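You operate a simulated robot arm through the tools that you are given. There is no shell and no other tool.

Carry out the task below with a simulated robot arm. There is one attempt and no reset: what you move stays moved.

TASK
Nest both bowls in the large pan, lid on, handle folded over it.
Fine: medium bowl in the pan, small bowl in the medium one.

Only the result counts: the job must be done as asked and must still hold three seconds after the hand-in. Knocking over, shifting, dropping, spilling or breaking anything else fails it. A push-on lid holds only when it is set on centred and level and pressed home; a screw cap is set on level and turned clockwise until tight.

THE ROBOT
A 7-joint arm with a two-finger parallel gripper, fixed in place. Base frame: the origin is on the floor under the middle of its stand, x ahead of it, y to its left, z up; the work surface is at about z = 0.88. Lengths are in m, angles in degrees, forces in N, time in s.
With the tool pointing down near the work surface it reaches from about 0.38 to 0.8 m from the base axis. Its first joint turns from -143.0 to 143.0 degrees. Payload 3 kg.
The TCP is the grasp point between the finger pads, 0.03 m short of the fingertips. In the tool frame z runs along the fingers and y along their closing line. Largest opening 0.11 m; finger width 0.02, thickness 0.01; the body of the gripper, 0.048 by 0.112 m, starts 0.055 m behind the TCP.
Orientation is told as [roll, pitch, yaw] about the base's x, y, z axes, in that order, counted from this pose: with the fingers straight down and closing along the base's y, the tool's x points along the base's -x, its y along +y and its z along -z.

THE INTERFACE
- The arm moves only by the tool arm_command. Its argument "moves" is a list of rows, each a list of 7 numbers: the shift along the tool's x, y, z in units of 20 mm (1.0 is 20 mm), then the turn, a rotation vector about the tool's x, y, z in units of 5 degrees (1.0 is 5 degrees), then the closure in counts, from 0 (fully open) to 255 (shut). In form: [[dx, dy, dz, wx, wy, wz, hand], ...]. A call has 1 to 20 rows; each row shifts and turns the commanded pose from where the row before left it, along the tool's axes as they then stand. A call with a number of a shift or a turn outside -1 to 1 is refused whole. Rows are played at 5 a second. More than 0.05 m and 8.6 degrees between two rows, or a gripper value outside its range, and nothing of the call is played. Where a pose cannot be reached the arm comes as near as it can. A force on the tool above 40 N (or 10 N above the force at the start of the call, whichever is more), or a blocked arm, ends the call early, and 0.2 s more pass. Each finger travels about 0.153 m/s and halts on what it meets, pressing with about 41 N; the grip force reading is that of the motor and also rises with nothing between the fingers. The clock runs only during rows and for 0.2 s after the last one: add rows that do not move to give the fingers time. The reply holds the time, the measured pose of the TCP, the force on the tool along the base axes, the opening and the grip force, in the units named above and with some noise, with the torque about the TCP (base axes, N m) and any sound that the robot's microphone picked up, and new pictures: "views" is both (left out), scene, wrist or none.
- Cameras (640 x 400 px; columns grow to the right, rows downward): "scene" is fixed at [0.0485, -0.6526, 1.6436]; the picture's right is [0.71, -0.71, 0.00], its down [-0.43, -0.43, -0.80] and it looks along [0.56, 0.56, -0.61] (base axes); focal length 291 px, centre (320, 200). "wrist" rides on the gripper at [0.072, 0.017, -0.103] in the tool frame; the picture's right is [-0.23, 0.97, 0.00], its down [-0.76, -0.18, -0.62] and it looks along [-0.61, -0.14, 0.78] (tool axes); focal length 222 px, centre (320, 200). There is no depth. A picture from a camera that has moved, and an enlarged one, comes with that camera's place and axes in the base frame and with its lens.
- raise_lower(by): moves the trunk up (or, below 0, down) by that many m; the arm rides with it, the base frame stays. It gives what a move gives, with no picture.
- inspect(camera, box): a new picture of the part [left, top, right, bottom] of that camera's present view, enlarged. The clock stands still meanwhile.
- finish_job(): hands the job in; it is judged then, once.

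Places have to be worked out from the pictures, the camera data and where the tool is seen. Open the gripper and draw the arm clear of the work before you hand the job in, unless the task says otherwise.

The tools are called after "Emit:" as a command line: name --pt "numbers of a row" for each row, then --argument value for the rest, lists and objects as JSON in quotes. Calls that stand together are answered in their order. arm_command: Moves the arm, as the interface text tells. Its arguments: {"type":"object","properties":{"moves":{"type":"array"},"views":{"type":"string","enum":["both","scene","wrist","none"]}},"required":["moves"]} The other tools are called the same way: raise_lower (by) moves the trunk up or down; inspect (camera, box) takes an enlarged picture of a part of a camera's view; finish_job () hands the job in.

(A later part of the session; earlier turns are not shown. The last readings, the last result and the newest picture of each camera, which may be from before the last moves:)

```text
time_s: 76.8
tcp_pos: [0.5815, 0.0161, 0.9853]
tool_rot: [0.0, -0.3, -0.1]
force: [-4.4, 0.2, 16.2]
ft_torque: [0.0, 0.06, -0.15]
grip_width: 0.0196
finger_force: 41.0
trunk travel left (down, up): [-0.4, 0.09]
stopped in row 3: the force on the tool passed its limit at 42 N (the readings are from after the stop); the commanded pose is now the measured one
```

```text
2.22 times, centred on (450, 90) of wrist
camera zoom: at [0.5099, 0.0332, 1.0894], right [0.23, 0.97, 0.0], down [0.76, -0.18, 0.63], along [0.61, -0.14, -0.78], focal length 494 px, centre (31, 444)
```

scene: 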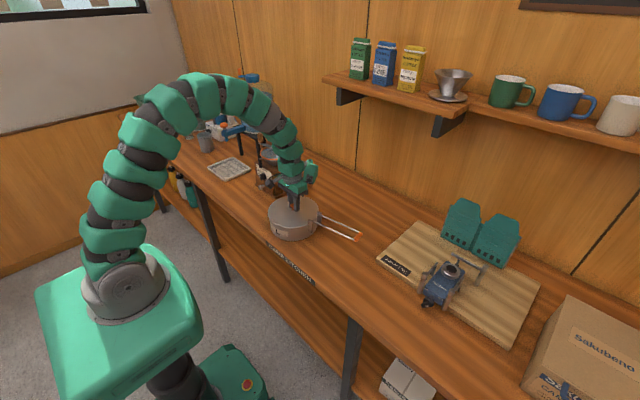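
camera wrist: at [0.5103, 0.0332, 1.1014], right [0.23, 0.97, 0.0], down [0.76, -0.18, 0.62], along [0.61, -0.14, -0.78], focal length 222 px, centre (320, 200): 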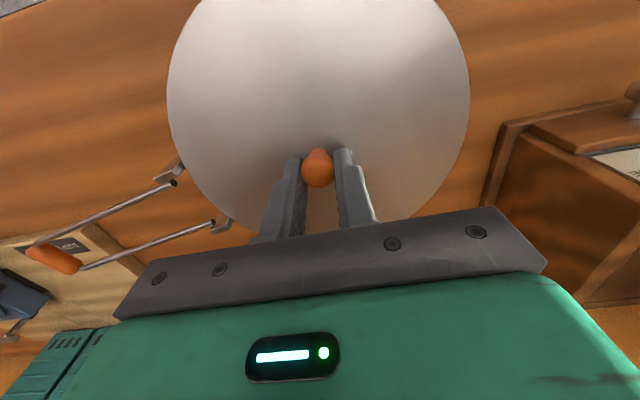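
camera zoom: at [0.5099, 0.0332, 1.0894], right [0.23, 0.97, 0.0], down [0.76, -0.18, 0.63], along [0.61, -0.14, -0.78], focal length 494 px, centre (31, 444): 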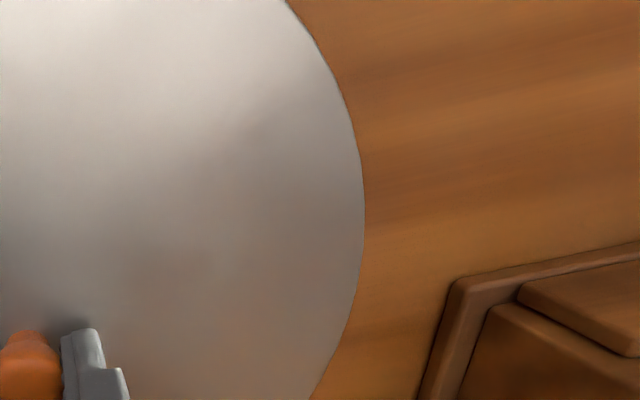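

The pan rim peeks out about 1–2 mm on the -x/-y side, so the lid sits slightly toward +x. I'll enlarge the front arc in the scene to measure the offset before correcting.

Emit:
inspect --camera "scene" --box '[264, 205, 284, 230]'

Emit:
inspect --camera "scene" --box '[284, 215, 310, 235]'

Emit:
inspect --camera "scene" --box '[305, 195, 331, 221]'

```text
16.00 times, centred on (274, 218) of scene
camera zoom: at [0.0485, -0.6526, 1.6436], right [0.71, -0.71, 0.0], down [-0.43, -0.43, -0.8], along [0.56, 0.56, -0.61], focal length 4662 px, centre (1056, -80)
```

zoom: 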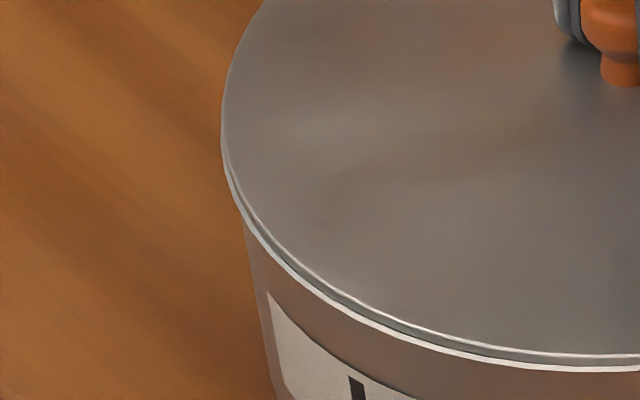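

```text
16.00 times, centred on (297, 225) of scene
camera zoom: at [0.0485, -0.6526, 1.6436], right [0.71, -0.71, 0.0], down [-0.43, -0.43, -0.8], along [0.56, 0.56, -0.61], focal length 4662 px, centre (688, -200)
```

zoom: 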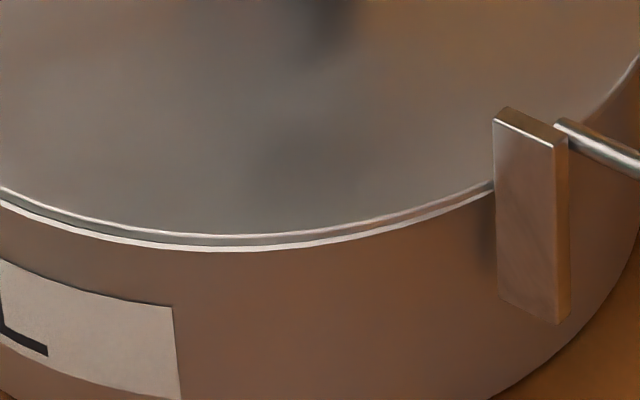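

```text
15.38 times, centred on (318, 208) of scene
camera zoom: at [0.0485, -0.6526, 1.6436], right [0.71, -0.71, 0.0], down [-0.43, -0.43, -0.8], along [0.56, 0.56, -0.61], focal length 4483 px, centre (351, 77)
```

zoom: 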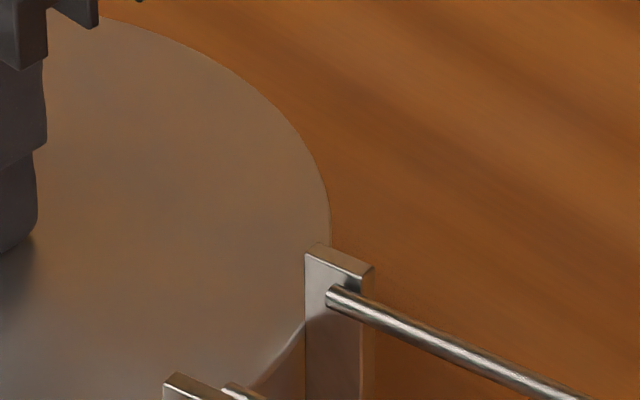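

The pan rim shows mainly on the -x side, so the lid is about 2.5–3 mm too far toward +x. I'll raise it a few millimetres (this also shows whether it has latched), shift it back, and set it down again.

Emit:
arm_command --pt "0 0 -0.1 0 0 0 255" --pt "0 0 -0.1 0 0 0 255" --pt "0 0 0 0 0 0 255" --views "scene"

Emit:
inspect --camera "scene" --box '[255, 185, 340, 245]'

```text
time_s: 77.6
tcp_pos: [0.5845, 0.0163, 0.989]
tool_rot: [0.0, -0.3, 0.0]
force: [-1.3, 1.6, -1.7]
ft_torque: [0.11, 0.08, -0.05]
grip_width: 0.0195
finger_force: 41.7
trunk travel left (down, up): [-0.4, 0.09]
```

scene: 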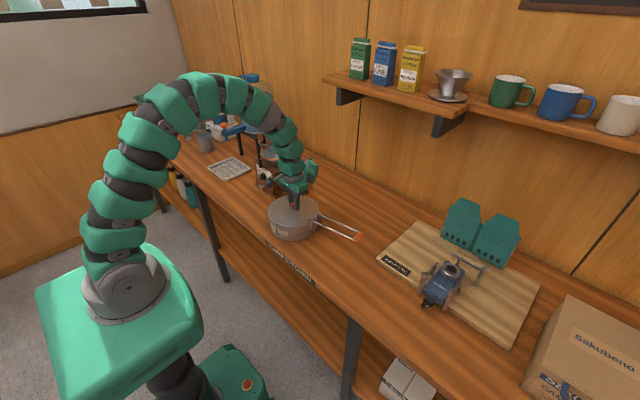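

```text
6.67 times, centred on (298, 215) of scene
camera zoom: at [0.0485, -0.6526, 1.6436], right [0.71, -0.71, 0.0], down [-0.43, -0.43, -0.8], along [0.56, 0.56, -0.61], focal length 1943 px, centre (470, 100)
```

zoom: 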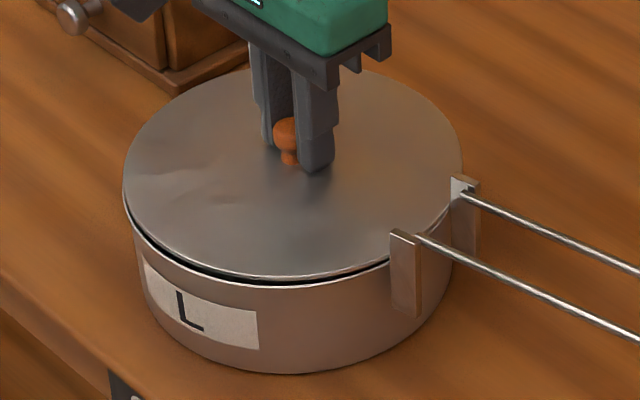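

The lid lifts freely, so it has not latched. I'll shift it about 5 mm toward -x (TCP x → 0.579), level the small tool tilt, and re-check the outlines.

Emit:
arm_command --pt "0.27 -0.02 0 0 0.06 0 255" --pt "0 0 0 0 0 0 255" --pt "0 0 0 0 0 0 255" --views "both"

Emit:
inspect --camera "scene" --box '[264, 205, 284, 230]'

Emit:
inspect --camera "wrist" --box '[160, 0, 260, 70]'

Emit:
inspect --camera "scene" --box '[255, 185, 340, 245]'

```text
time_s: 78.4
tcp_pos: [0.5783, 0.0154, 0.9886]
tool_rot: [0.0, 0.1, 0.0]
force: [-0.1, -0.5, -1.0]
ft_torque: [-0.02, -0.03, -0.01]
grip_width: 0.0193
finger_force: 41.3
trunk travel left (down, up): [-0.4, 0.09]
camera wrist: at [0.5065, 0.033, 1.0928], right [0.23, 0.97, 0.0], down [0.76, -0.18, 0.62], along [0.61, -0.14, -0.78], focal length 222 px, centre (320, 200)
```

scene: 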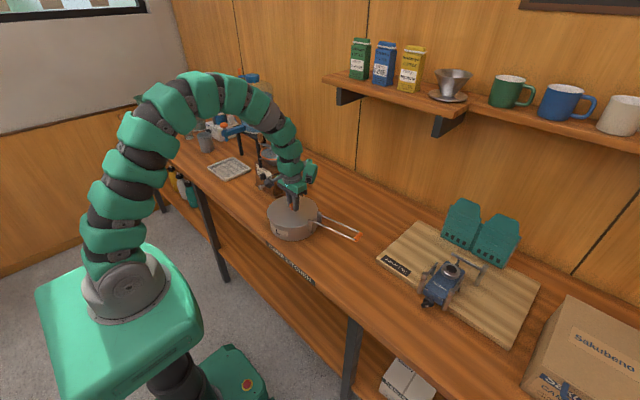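
wrist: 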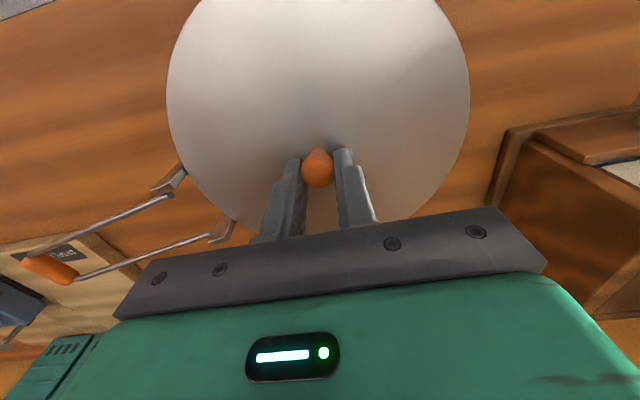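

```text
16.00 times, centred on (274, 218) of scene
camera zoom: at [0.0485, -0.6526, 1.6436], right [0.71, -0.71, 0.0], down [-0.43, -0.43, -0.8], along [0.56, 0.56, -0.61], focal length 4662 px, centre (1056, -80)
```

zoom: 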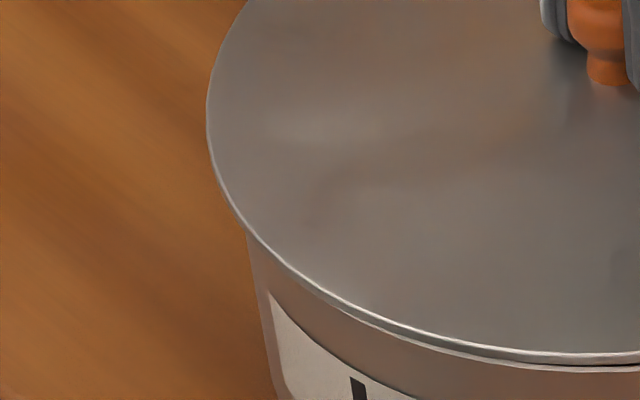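

```text
5.71 times, centred on (210, 35) of wrist
camera zoom: at [0.5065, 0.033, 1.0928], right [0.23, 0.97, 0.0], down [0.76, -0.18, 0.62], along [0.61, -0.14, -0.78], focal length 1269 px, centre (949, 1143)
```

zoom: 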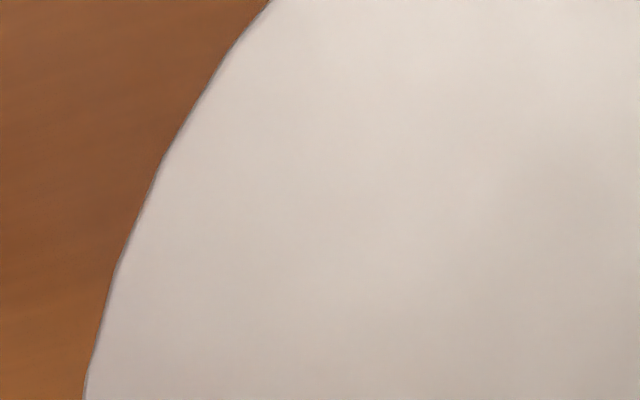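

```text
6.67 times, centred on (298, 215) of scene
camera zoom: at [0.0485, -0.6526, 1.6436], right [0.71, -0.71, 0.0], down [-0.43, -0.43, -0.8], along [0.56, 0.56, -0.61], focal length 1943 px, centre (470, 100)
```

zoom: 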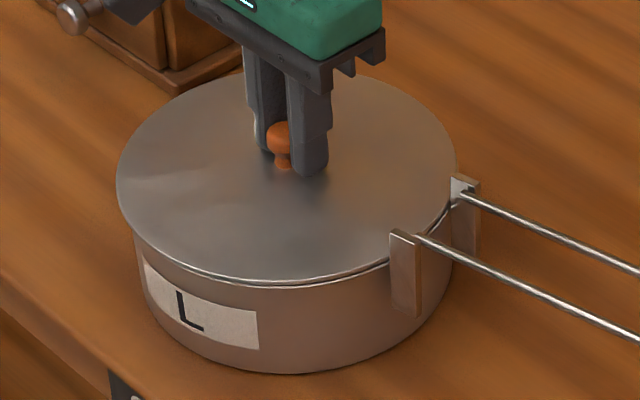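

The rim no longer peeks out at -x; by the outlines I've overshot by about 2 mm. I'll nudge (+1.7, -1) mm and set the lid down.

Emit:
arm_command --pt "-0.085 -0.05 0 0 0 0 255" --pt "0 0 0 0 0 0 255" --pt "0 0 0.08 0 0 0 255" --pt "0 0 0.07 0 0 0 255" --pt "0 0 0 0 0 0 255" --views "both"

Emit:
inspect --camera "scene" --box '[264, 205, 284, 230]'

Emit:
inspect --camera "scene" --box '[284, 215, 310, 235]'

Emit:
inspect --camera "wrist" --box '[160, 0, 260, 70]'

Emit:
inspect --camera "scene" --box '[255, 185, 340, 245]'

```text
time_s: 79.6
tcp_pos: [0.5799, 0.0144, 0.9859]
tool_rot: [0.0, -0.1, 0.0]
force: [1.1, 1.0, 7.4]
ft_torque: [-0.03, -0.63, 0.0]
grip_width: 0.0196
finger_force: 40.9
trunk travel left (down, up): [-0.4, 0.09]
camera wrist: at [0.5079, 0.0321, 1.0901], right [0.23, 0.97, 0.0], down [0.76, -0.18, 0.62], along [0.61, -0.14, -0.78], focal length 222 px, centre (320, 200)
```

scene: 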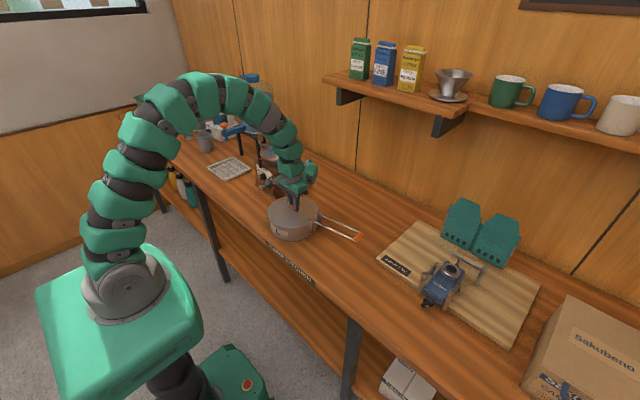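
wrist: 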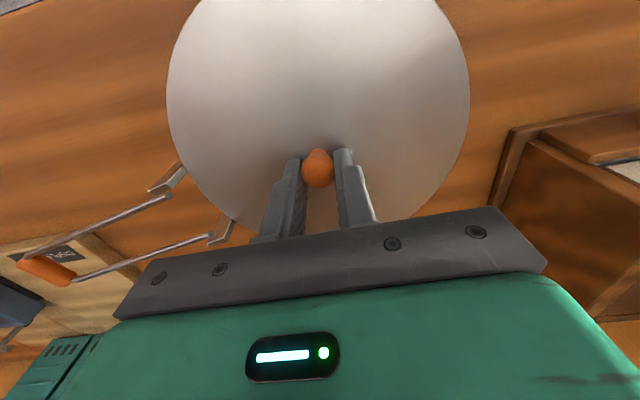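

```text
16.00 times, centred on (274, 218) of scene
camera zoom: at [0.0485, -0.6526, 1.6436], right [0.71, -0.71, 0.0], down [-0.43, -0.43, -0.8], along [0.56, 0.56, -0.61], focal length 4662 px, centre (1056, -80)
```

zoom: 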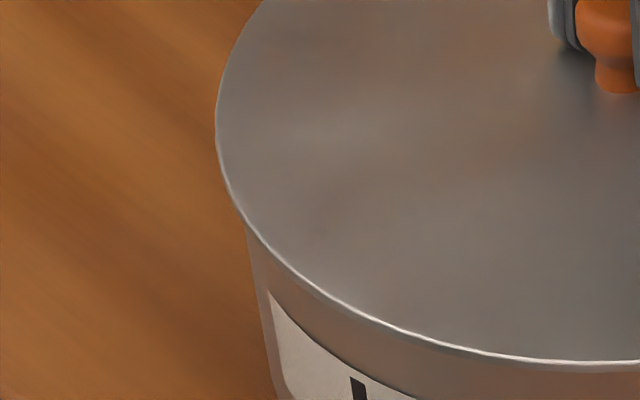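

```text
16.00 times, centred on (297, 225) of scene
camera zoom: at [0.0485, -0.6526, 1.6436], right [0.71, -0.71, 0.0], down [-0.43, -0.43, -0.8], along [0.56, 0.56, -0.61], focal length 4662 px, centre (688, -200)
```

zoom: 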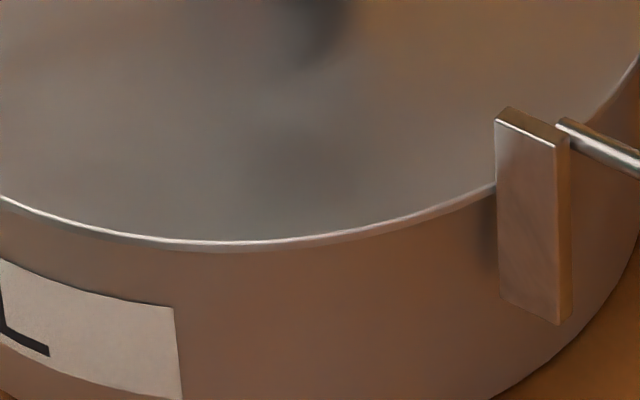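

```text
5.71 times, centred on (210, 35) of wrist
camera zoom: at [0.5079, 0.0321, 1.0901], right [0.23, 0.97, 0.0], down [0.76, -0.18, 0.62], along [0.61, -0.14, -0.78], focal length 1269 px, centre (949, 1143)
```

zoom: 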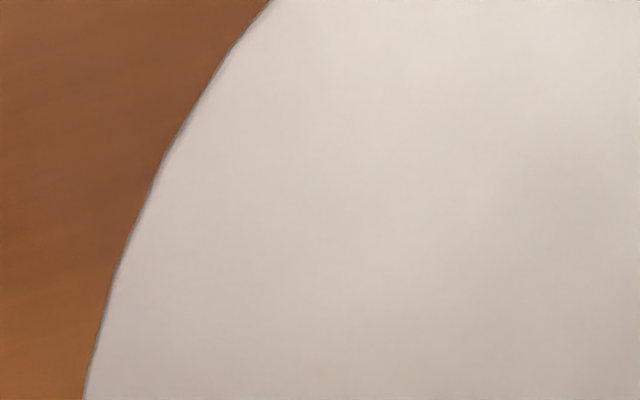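

```text
6.67 times, centred on (298, 215) of scene
camera zoom: at [0.0485, -0.6526, 1.6436], right [0.71, -0.71, 0.0], down [-0.43, -0.43, -0.8], along [0.56, 0.56, -0.61], focal length 1943 px, centre (470, 100)
```

zoom: 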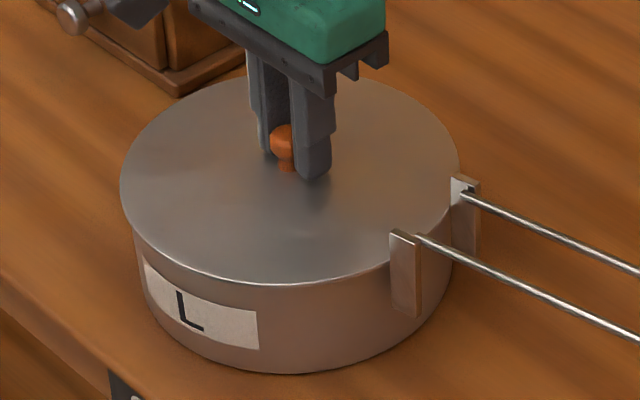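

The lid edge now covers the rim evenly at the front, with 7 N of contact mainly on the far side, so there is a slight tilt that pressing should take up. I'll press gradually with small steps.

Emit:
arm_command --pt "0 0 0.03 0 0 0 255" --pt "0 0 0.03 0 0 0 255" --pt "0 0 0 0 0 0 255" --views "none"

```text
time_s: 80.4
tcp_pos: [0.58, 0.015, 0.9865]
tool_rot: [0.0, 0.0, 0.0]
force: [3.0, 0.4, 23.5]
ft_torque: [-0.01, -0.34, -0.01]
grip_width: 0.0198
finger_force: 41.0
trunk travel left (down, up): [-0.4, 0.09]
```

Now 23.5 N, with the load nearly centred. I'll press a little more and hold.

Emit:
arm_command --pt "0 0 0.025 0 0 0 255" --pt "0 0 0 0 0 0 255" --pt "0 0 0.01 0 0 0 255" --pt "0 0 0 0 0 0 255" --views "scene"

Emit:
inspect --camera "scene" --box '[264, 205, 284, 230]'

Emit:
inspect --camera "wrist" --box '[140, 0, 500, 240]'

```text
time_s: 81.1
tcp_pos: [0.5803, 0.0143, 0.9855]
tool_rot: [0.1, -0.1, -0.1]
force: [-1.0, -0.1, 12.6]
ft_torque: [0.01, 0.4, -0.06]
grip_width: 0.0193
finger_force: 40.4
trunk travel left (down, up): [-0.4, 0.09]
stopped in row 3: the force on the tool passed its limit at 41 N (the readings are from after the stop); the commanded pose is now the measured one
```

scene: 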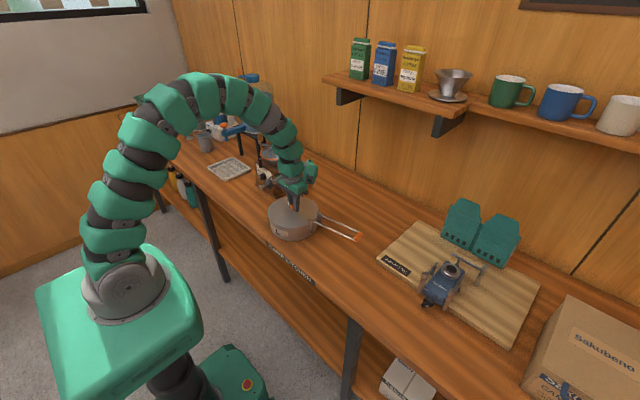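

```text
16.00 times, centred on (274, 218) of scene
camera zoom: at [0.0485, -0.6526, 1.6436], right [0.71, -0.71, 0.0], down [-0.43, -0.43, -0.8], along [0.56, 0.56, -0.61], focal length 4662 px, centre (1056, -80)
```

zoom: 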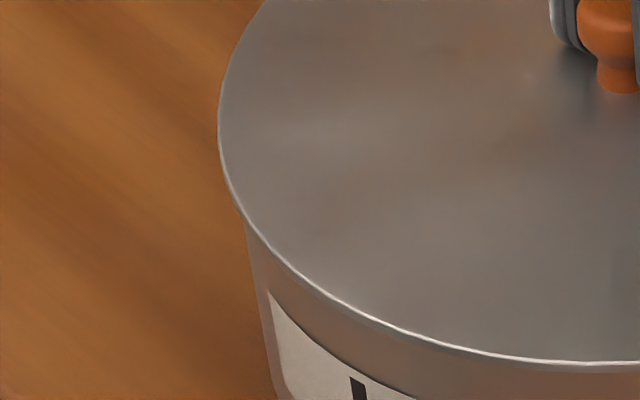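

```text
1.67 times, centred on (320, 120) of wrist
camera zoom: at [0.5081, 0.0321, 1.0896], right [0.23, 0.97, 0.0], down [0.76, -0.18, 0.62], along [0.61, -0.14, -0.78], focal length 370 px, centre (320, 333)
```

zoom: 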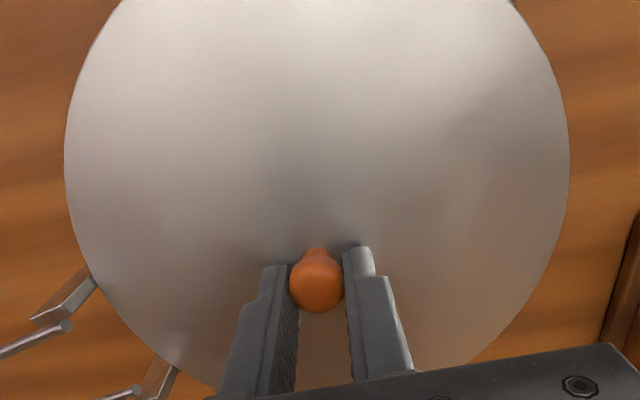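

The press reached 41 N again. I'll check the lid's centring once more against both side walls of the pan before letting go.

Emit:
inspect --camera "scene" --box '[262, 200, 286, 224]'

Emit:
inspect --camera "scene" --box '[304, 200, 328, 224]'

Emit:
inspect --camera "scene" --box '[255, 190, 335, 242]'

```text
16.00 times, centred on (274, 212) of scene
camera zoom: at [0.0485, -0.6526, 1.6436], right [0.71, -0.71, 0.0], down [-0.43, -0.43, -0.8], along [0.56, 0.56, -0.61], focal length 4662 px, centre (1056, 8)
```

zoom: 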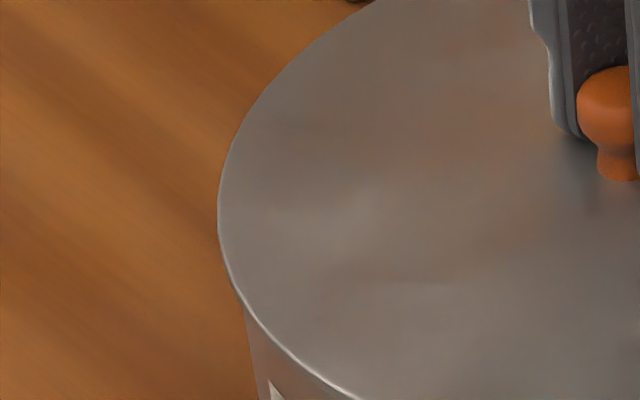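

```text
16.00 times, centred on (316, 212) of scene
camera zoom: at [0.0485, -0.6526, 1.6436], right [0.71, -0.71, 0.0], down [-0.43, -0.43, -0.8], along [0.56, 0.56, -0.61], focal length 4662 px, centre (384, 8)
```

zoom: 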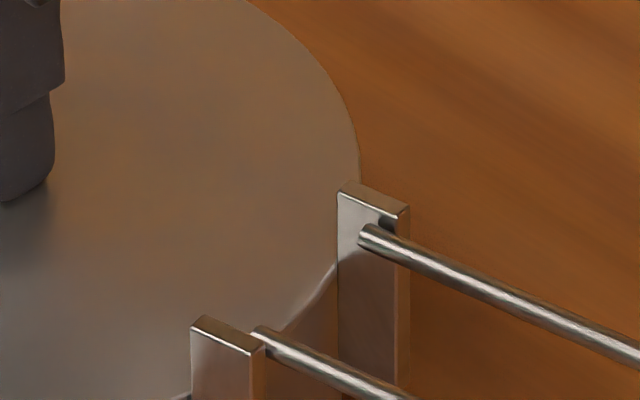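

```text
7.69 times, centred on (295, 216) of scene
camera zoom: at [0.0485, -0.6526, 1.6436], right [0.71, -0.71, 0.0], down [-0.43, -0.43, -0.8], along [0.56, 0.56, -0.61], focal length 2241 px, centre (512, 77)
```

zoom: 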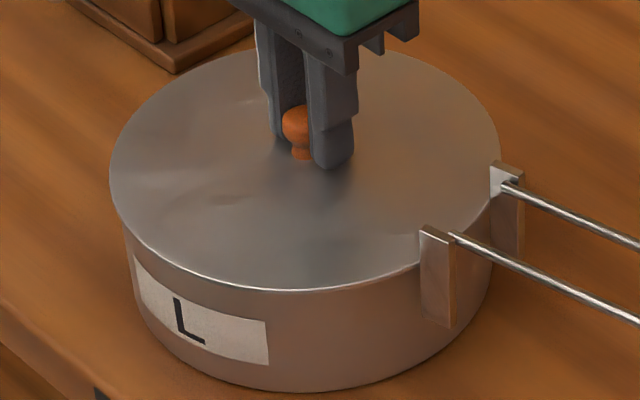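

The lid is within about 2 mm of concentric, and level. I'll ease the load, open the fingers symmetrically and rise.

Emit:
arm_command --pt "0 0 -0.02 0 0 0 255" --pt "0 0 0 0 0 0 205" --pt "0 0 0 0 0 0 185" --pt "0 0 0 0 0 0 165" --pt "0 0 0 0 0 0 165" --views "wrist"

Emit:
arm_command --pt "0 0 -0.3 0 0 0 165" --pt "0 0 -0.8 0 0 0 165" --pt "0 0 -1 0 0 0 165" --pt "0 0 -1 0 0 0 165" --pt "0 0 0 0 0 0 165" --views "both"

Emit:
inspect --camera "scene" --box '[255, 185, 375, 255]'

Emit:
inspect --camera "wrist" --box '[140, 0, 500, 240]'

```text
time_s: 82.3
tcp_pos: [0.5806, 0.015, 0.9874]
tool_rot: [0.1, -0.1, -0.1]
force: [-1.4, 2.0, 6.6]
ft_torque: [0.08, 0.06, 0.03]
grip_width: 0.0379
finger_force: 0.0
trunk travel left (down, up): [-0.4, 0.09]
camera wrist: at [0.5084, 0.0324, 1.0897], right [0.23, 0.97, 0.0], down [0.76, -0.18, 0.62], along [0.61, -0.14, -0.78], focal length 222 px, centre (320, 200)
```

wrist: 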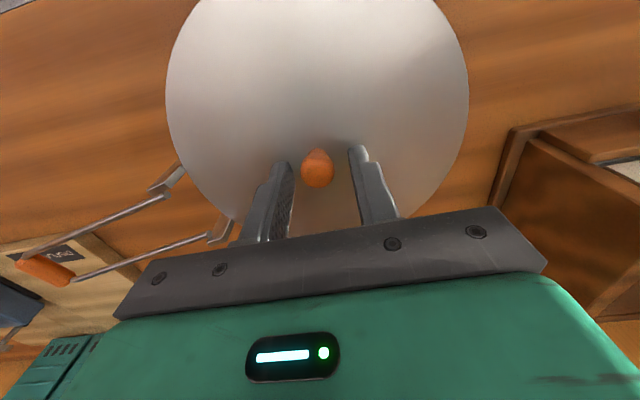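

```text
time_s: 83.5
tcp_pos: [0.5803, 0.0151, 1.0477]
tool_rot: [0.0, -0.2, 0.0]
force: [1.1, -0.1, -0.1]
ft_torque: [0.0, 0.04, -0.02]
grip_width: 0.0389
finger_force: 0.0
trunk travel left (down, up): [-0.4, 0.09]
camera wrist: at [0.5085, 0.0321, 1.151], right [0.23, 0.97, 0.0], down [0.76, -0.18, 0.62], along [0.61, -0.14, -0.78], focal length 222 px, centre (320, 200)
```

scene: 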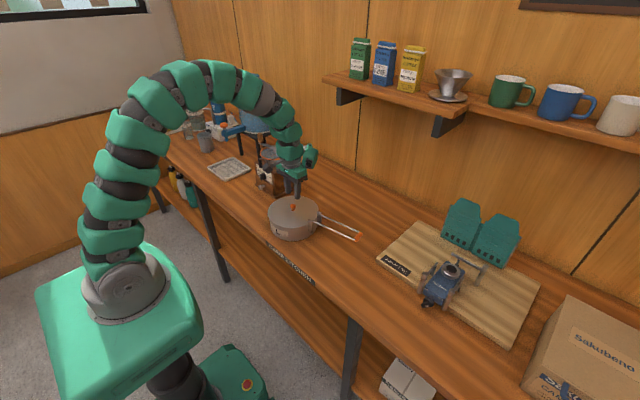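
wrist: 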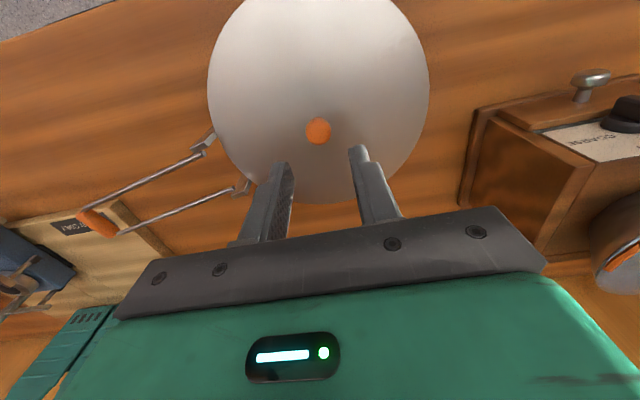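

```text
5.33 times, centred on (315, 220) of scene
camera zoom: at [0.0485, -0.6526, 1.6436], right [0.71, -0.71, 0.0], down [-0.43, -0.43, -0.8], along [0.56, 0.56, -0.61], focal length 1554 px, centre (347, 93)
```

zoom: 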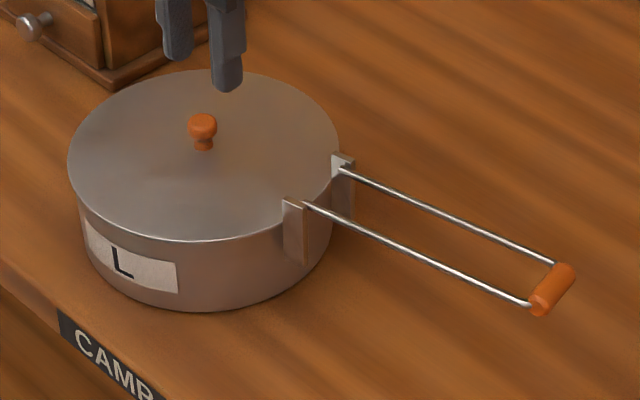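

```text
1.67 times, centred on (320, 120) of wrist
camera zoom: at [0.5085, 0.0321, 1.151], right [0.23, 0.97, 0.0], down [0.76, -0.18, 0.62], along [0.61, -0.14, -0.78], focal length 370 px, centre (320, 333)
```

zoom: 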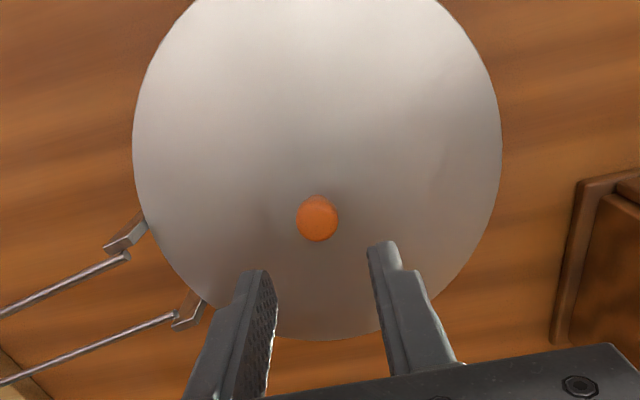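

The lid is on, with the knob centred. I'll inspect the seam all round at high magnification to be sure it is fully seated.

Emit:
inspect --camera "scene" --box '[264, 205, 290, 231]'

Emit:
inspect --camera "scene" --box '[286, 208, 312, 234]'

Emit:
inspect --camera "scene" --box '[300, 195, 326, 221]'

Emit:
inspect --camera "scene" --box '[300, 190, 375, 250]'

```text
15.38 times, centred on (277, 218) of scene
camera zoom: at [0.0485, -0.6526, 1.6436], right [0.71, -0.71, 0.0], down [-0.43, -0.43, -0.8], along [0.56, 0.56, -0.61], focal length 4483 px, centre (982, -77)
```

zoom: 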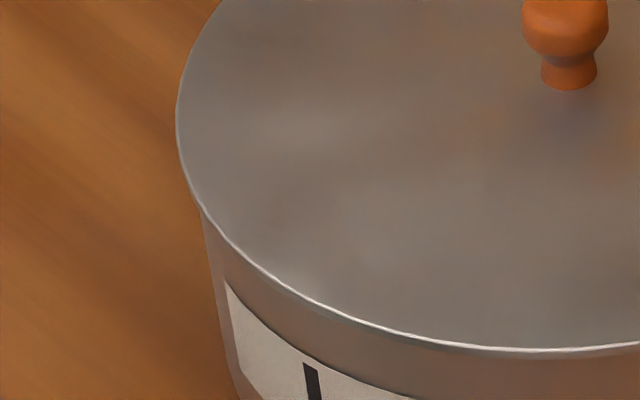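

```text
15.38 times, centred on (299, 221) of scene
camera zoom: at [0.0485, -0.6526, 1.6436], right [0.71, -0.71, 0.0], down [-0.43, -0.43, -0.8], along [0.56, 0.56, -0.61], focal length 4483 px, centre (643, -123)
```

zoom: 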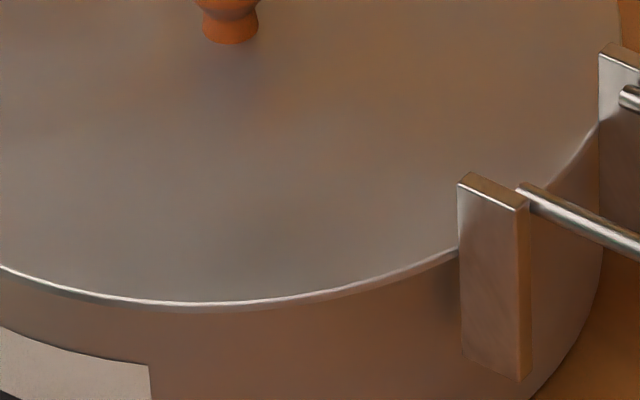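

```text
15.38 times, centred on (313, 208) of scene
camera zoom: at [0.0485, -0.6526, 1.6436], right [0.71, -0.71, 0.0], down [-0.43, -0.43, -0.8], along [0.56, 0.56, -0.61], focal length 4483 px, centre (428, 77)
```

zoom: 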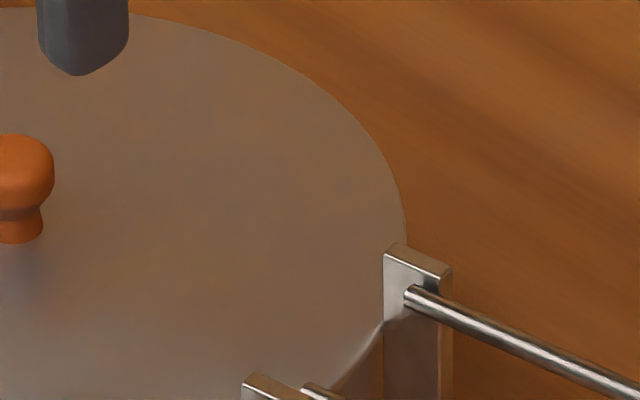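

```text
6.67 times, centred on (338, 220) of scene
camera zoom: at [0.0485, -0.6526, 1.6436], right [0.71, -0.71, 0.0], down [-0.43, -0.43, -0.8], along [0.56, 0.56, -0.61], focal length 1943 px, centre (203, 67)
```

zoom: 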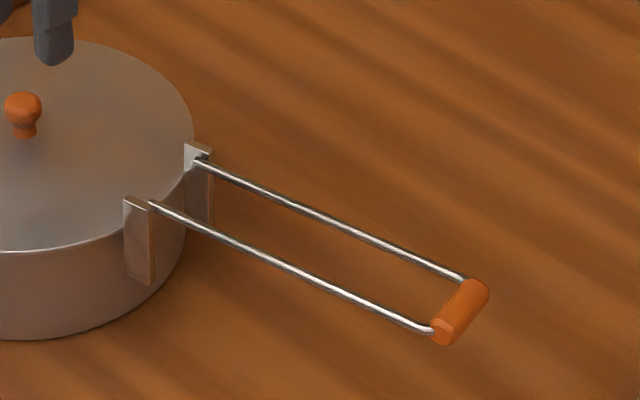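

The seam is closed all round and the lid looks flush, so the handle is next. Both cameras put the hinge axis at z≈0.968 near (0.597, -0.088) and the orange grip at ≈ (0.626, -0.258, 0.967), so the handle points along -80°. I'll move above the grip with 10° of yaw to look closely.

Emit:
arm_command --pt "-0.14 -0.5 -0.6 0 0 -0.15 139" --pt "-0.14 -0.9 -0.6 0 0 -0.15 139" --pt "-0.14 -0.98 -0.6 0 0 -0.15 139" --pt "-0.14 -0.98 -0.6 0 0 -0.15 139" --pt "-0.14 -0.98 0 0 0 -0.15 139" --pt "-0.14 -0.98 0 0 0 -0.15 139" --pt "-0.14 -0.98 0 0 0 -0.15 139" --pt "-0.14 -0.98 0 0 0 -0.15 139" --pt "-0.14 -0.98 0 0 0 -0.15 139" --pt "-0.14 -0.98 0 0 0 -0.15 139" --pt "-0.14 -0.98 0 0 0 -0.15 139" --pt "-0.14 -0.98 0 0 0 -0.15 139" --pt "-0.14 -0.98 0 0 0 -0.15 139" --pt "0 -0.6 0 0 0 -0.05 139" --pt "0 0 0 0 0 0 139" --views "both"

Emit:
inspect --camera "wrist" --box '[220, 60, 460, 220]'

```text
time_s: 86.7
tcp_pos: [0.6385, -0.2372, 1.0953]
tool_rot: [0.0, -0.2, 10.0]
force: [-0.7, 0.5, -0.3]
ft_torque: [0.01, -0.03, 0.02]
grip_width: 0.05
finger_force: 0.0
trunk travel left (down, up): [-0.4, 0.09]
camera wrist: at [0.5648, -0.2321, 1.1989], right [0.06, 1.0, 0.0], down [0.78, -0.04, 0.62], along [0.62, -0.03, -0.78], focal length 222 px, centre (320, 200)
```

scene: 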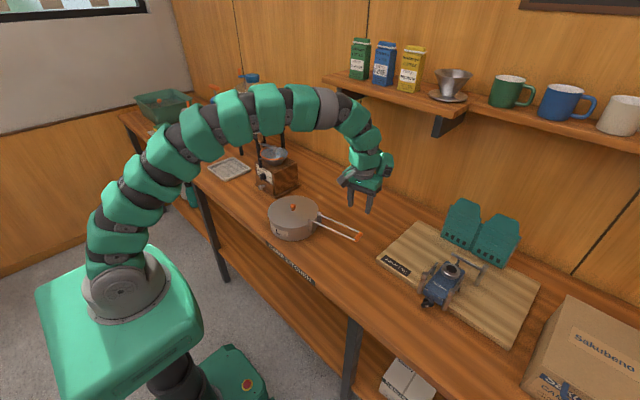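
wrist: 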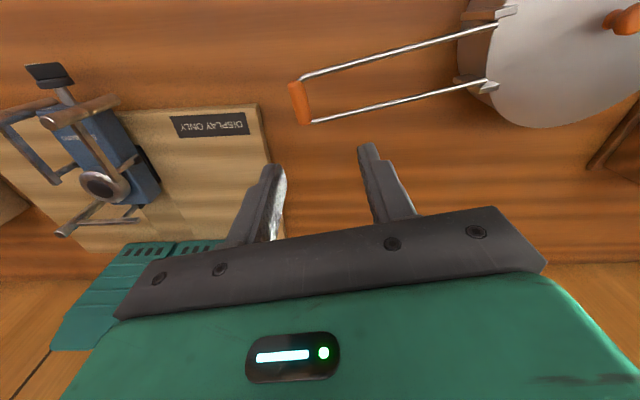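

```text
2.50 times, centred on (340, 140) of wrist
camera zoom: at [0.5648, -0.2321, 1.1989], right [0.06, 1.0, 0.0], down [0.78, -0.04, 0.62], along [0.62, -0.03, -0.78], focal length 555 px, centre (270, 350)
```

zoom: 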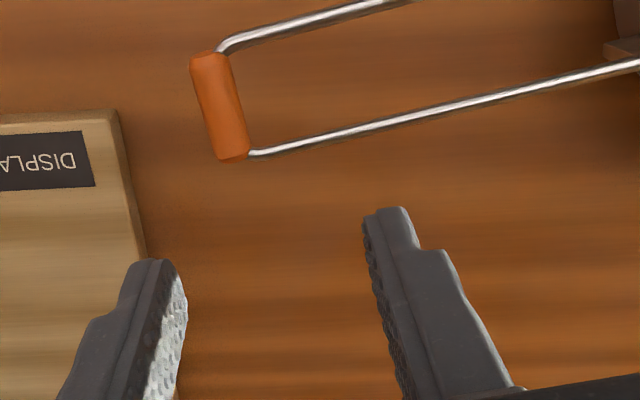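

The grip is now located at ≈ (0.626, -0.2565, 0.967), about 13 mm thick and 44 mm long, with its axis at about 8°. I'll tilt the tool about 40° so the lower finger can come under the grip from outboard.

Emit:
arm_command --pt "0 0 0 -1 0 0 139" --pt "0 0 0 -1 0 0 139" --pt "0 0 0 -1 0 0 139" --pt "0 0 0 -1 0 0 139" --pt "0 0 0 -1 0 0 139" --pt "0 0 0 -1 0 0 139" --pt "0 0 0 -1 0 0 139" --pt "0 0 0 -1 0 0 139" --pt "0 0 0 0 0 0 139" --views "both"

```text
time_s: 88.7
tcp_pos: [0.6302, -0.226, 1.0882]
tool_rot: [37.5, -0.2, 10.0]
force: [0.3, -0.2, 0.4]
ft_torque: [0.03, 0.01, -0.02]
grip_width: 0.0502
finger_force: 0.1
out of reach, approached as far as the arm can: row 7, 8
trunk travel left (down, up): [-0.4, 0.09]
camera wrist: at [0.568, -0.2873, 1.1812], right [0.09, 0.8, 0.59], down [0.84, -0.38, 0.39], along [0.54, 0.46, -0.71], focal length 222 px, centre (320, 200)
```

scene: 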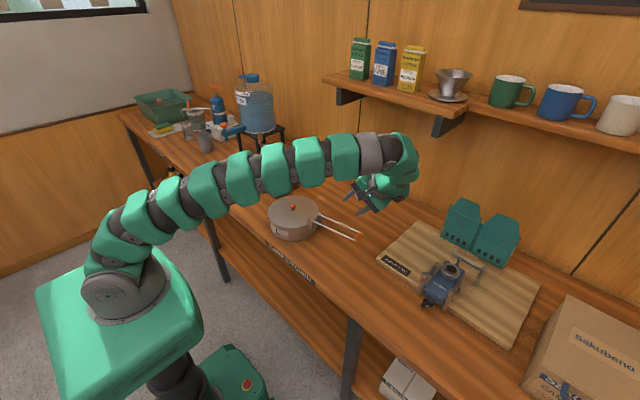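
wrist: 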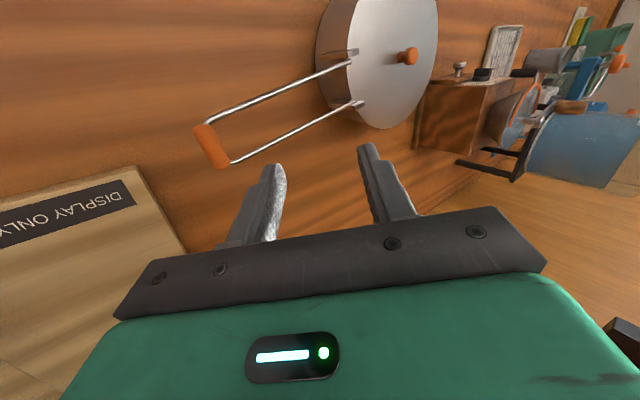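

The reach limit cut in at about 37° of tilt. I'll go back to 30°, which should be enough, and move to a standoff point in line with the grip.

Emit:
arm_command --pt "0 0 0 1 0 0 139" --pt "0 0 0 1 0 0 139" --pt "0.2 -0.985 0.22 0 0 0 139" --pt "0.2 -0.985 0.22 0 0 0 139" --pt "0.2 -0.985 0.22 0 0 0 139" --pt "0.2 -0.985 0.22 0 0 0 139" --pt "0 0 0 0 0 0 139" --views "both"

Emit:
inspect --camera "wrist" --box '[200, 40, 480, 230]'

Emit:
inspect --camera "scene" --box '[290, 160, 430, 260]'

```text
time_s: 90.3
tcp_pos: [0.6263, -0.2883, 1.034]
tool_rot: [30.1, 0.1, 10.0]
force: [-0.2, -0.2, -0.2]
ft_torque: [0.03, 0.01, 0.01]
grip_width: 0.05
finger_force: 0.0
trunk travel left (down, up): [-0.4, 0.09]
camera wrist: at [0.5607, -0.3363, 1.1321], right [0.08, 0.87, 0.49], down [0.83, -0.33, 0.45], along [0.55, 0.37, -0.75], focal length 222 px, centre (320, 200)
```

scene: 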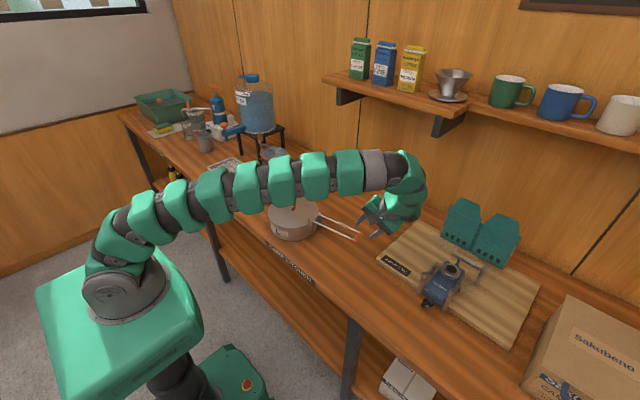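
wrist: 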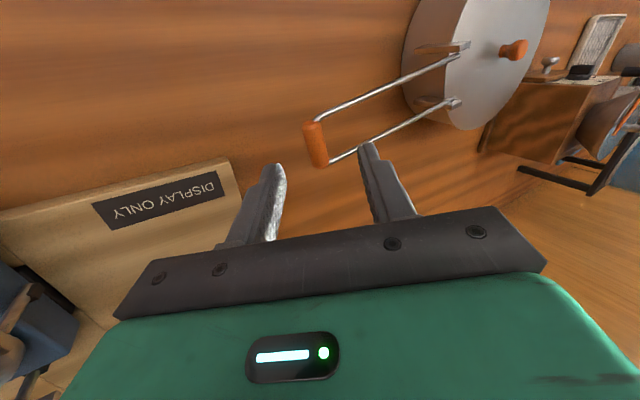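

```text
2.11 times, centred on (340, 135) of wrist
camera zoom: at [0.5607, -0.3363, 1.1321], right [0.08, 0.87, 0.49], down [0.83, -0.33, 0.45], along [0.55, 0.37, -0.75], focal length 468 px, centre (278, 337)
```

zoom: 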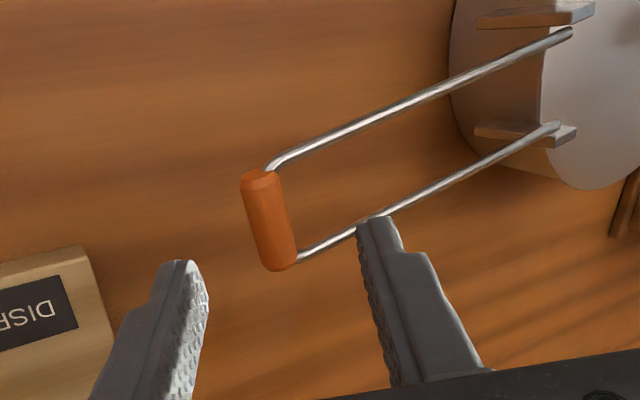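

```text
4.00 times, centred on (360, 210) of scene
camera zoom: at [0.0485, -0.6526, 1.6436], right [0.71, -0.71, 0.0], down [-0.43, -0.43, -0.8], along [0.56, 0.56, -0.61], focal length 1166 px, centre (160, 160)
```

zoom: 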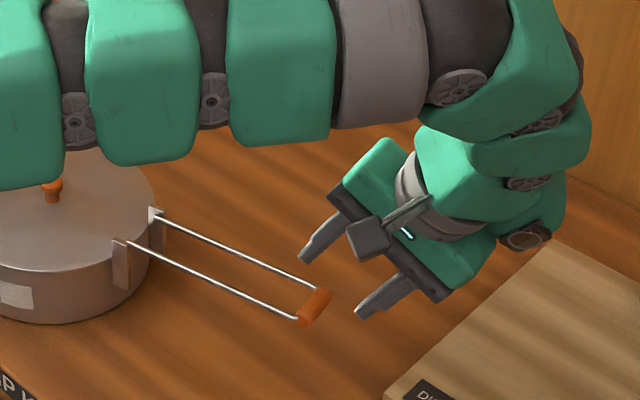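

The grip is 74 mm ahead along the tool axis, offset only about 5 mm sideways. I'll correct that and advance most of the way, then check that the inboard finger passes between the wires.

Emit:
arm_command --pt "-0.245 -0.27 0 0 0 0 139" --pt "0 0 0.6 0 0 0 139" --pt "0 0 0.6 0 0 0 139" --pt "0 0 0.6 0 0 0 139" --pt "0 0 0 0 0 0 139" --views "both"

Emit:
inspect --camera "wrist" --box '[200, 80, 460, 240]'

Emit:
inspect --camera "scene" --box '[310, 190, 410, 260]'

```text
time_s: 91.5
tcp_pos: [0.6278, -0.2737, 0.9996]
tool_rot: [30.0, 0.0, 10.0]
force: [0.1, -0.8, 0.8]
ft_torque: [0.03, -0.02, -0.03]
grip_width: 0.0498
finger_force: 0.1
trunk travel left (down, up): [-0.4, 0.09]
camera wrist: at [0.5632, -0.3218, 1.0982], right [0.08, 0.87, 0.49], down [0.83, -0.33, 0.45], along [0.55, 0.37, -0.75], focal length 222 px, centre (320, 200)
```

scene: 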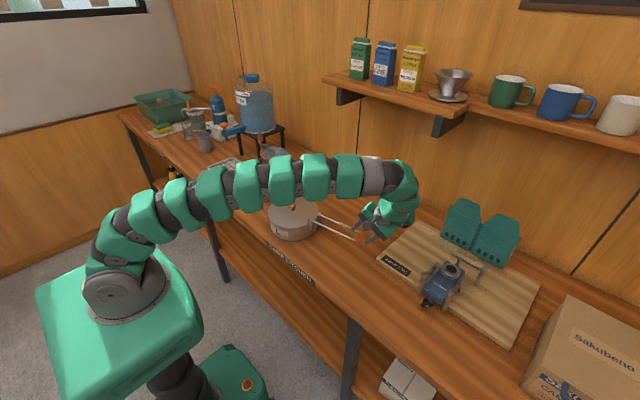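
wrist: 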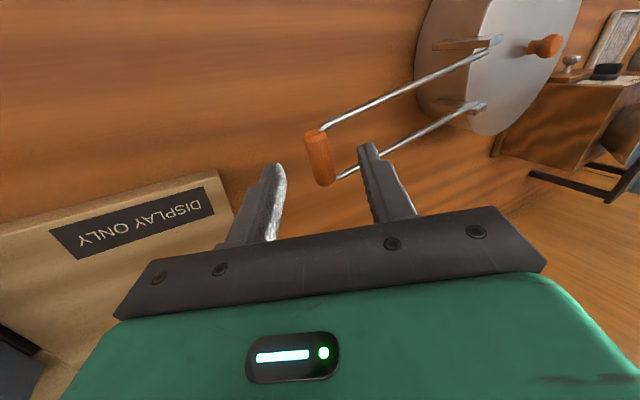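

```text
2.46 times, centred on (330, 160) of wrist
camera zoom: at [0.5632, -0.3218, 1.0982], right [0.08, 0.87, 0.49], down [0.83, -0.33, 0.45], along [0.55, 0.37, -0.75], focal length 547 px, centre (295, 298)
```

zoom: 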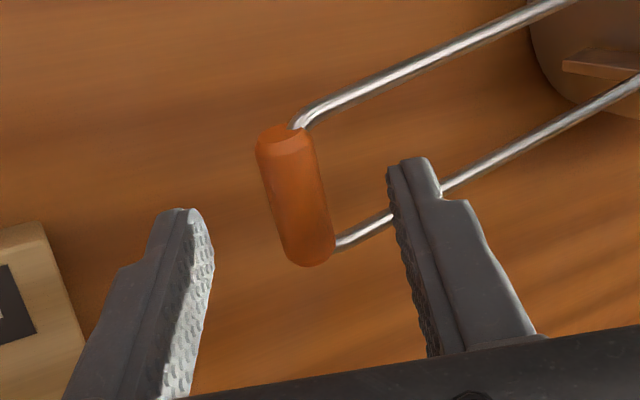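

```text
5.71 times, centred on (360, 225) of scene
camera zoom: at [0.0485, -0.6526, 1.6436], right [0.71, -0.71, 0.0], down [-0.43, -0.43, -0.8], along [0.56, 0.56, -0.61], focal length 1665 px, centre (91, 57)
```

zoom: 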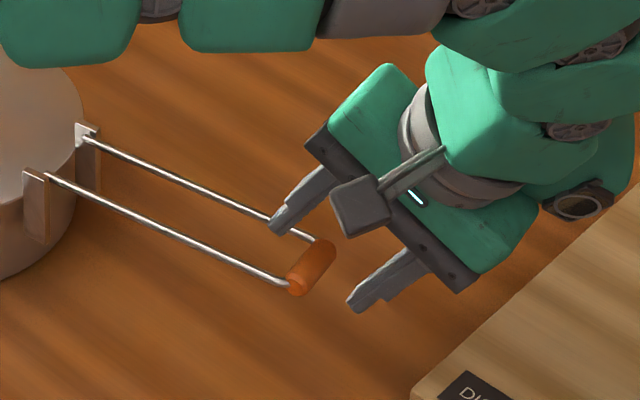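

The grip is now centred laterally and 38 mm ahead of the TCP. I'll advance 23 mm so it sits well inside the fingers, then close to a loose cage of about 22 mm opening.

Emit:
arm_command --pt "0 0 0.58 0 0 0 139" --pt "0 0 0.57 0 0 0 139" --pt "0 0 0 0 0 0 139" --views "both"

Emit:
inspect --camera "wrist" --box '[200, 80, 460, 240]'

Emit:
inspect --camera "scene" --box '[310, 190, 410, 260]'

```text
time_s: 92.3
tcp_pos: [0.6268, -0.2629, 0.979]
tool_rot: [30.0, 0.0, 9.9]
force: [0.4, 0.1, 0.4]
ft_torque: [0.01, -0.02, -0.02]
grip_width: 0.0499
finger_force: 0.0
trunk travel left (down, up): [-0.4, 0.09]
camera wrist: at [0.561, -0.3106, 1.0785], right [0.08, 0.87, 0.49], down [0.83, -0.33, 0.45], along [0.55, 0.37, -0.75], focal length 222 px, centre (320, 200)
```

scene: 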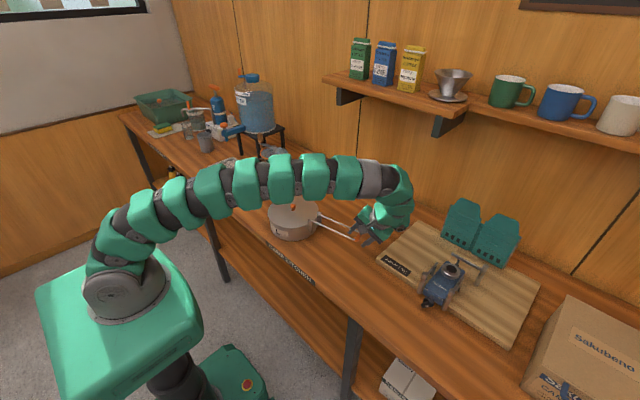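
wrist: 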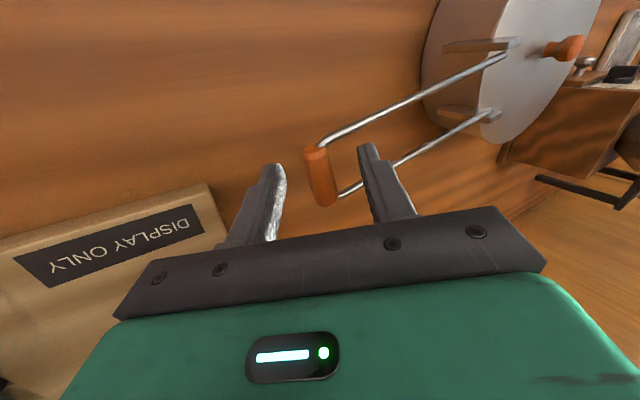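

```text
2.46 times, centred on (330, 160) of wrist
camera zoom: at [0.561, -0.3106, 1.0785], right [0.08, 0.87, 0.49], down [0.83, -0.33, 0.45], along [0.55, 0.37, -0.75], focal length 547 px, centre (295, 298)
```

zoom: 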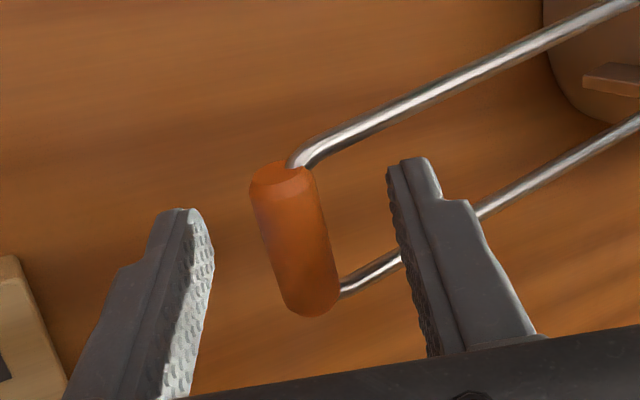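

```text
5.71 times, centred on (360, 225) of scene
camera zoom: at [0.0485, -0.6526, 1.6436], right [0.71, -0.71, 0.0], down [-0.43, -0.43, -0.8], along [0.56, 0.56, -0.61], focal length 1665 px, centre (91, 57)
```

zoom: 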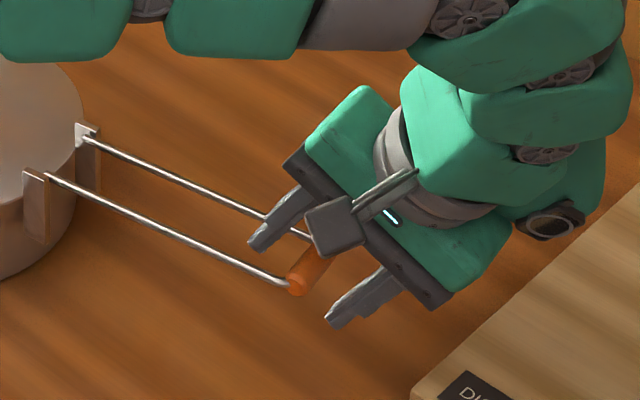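

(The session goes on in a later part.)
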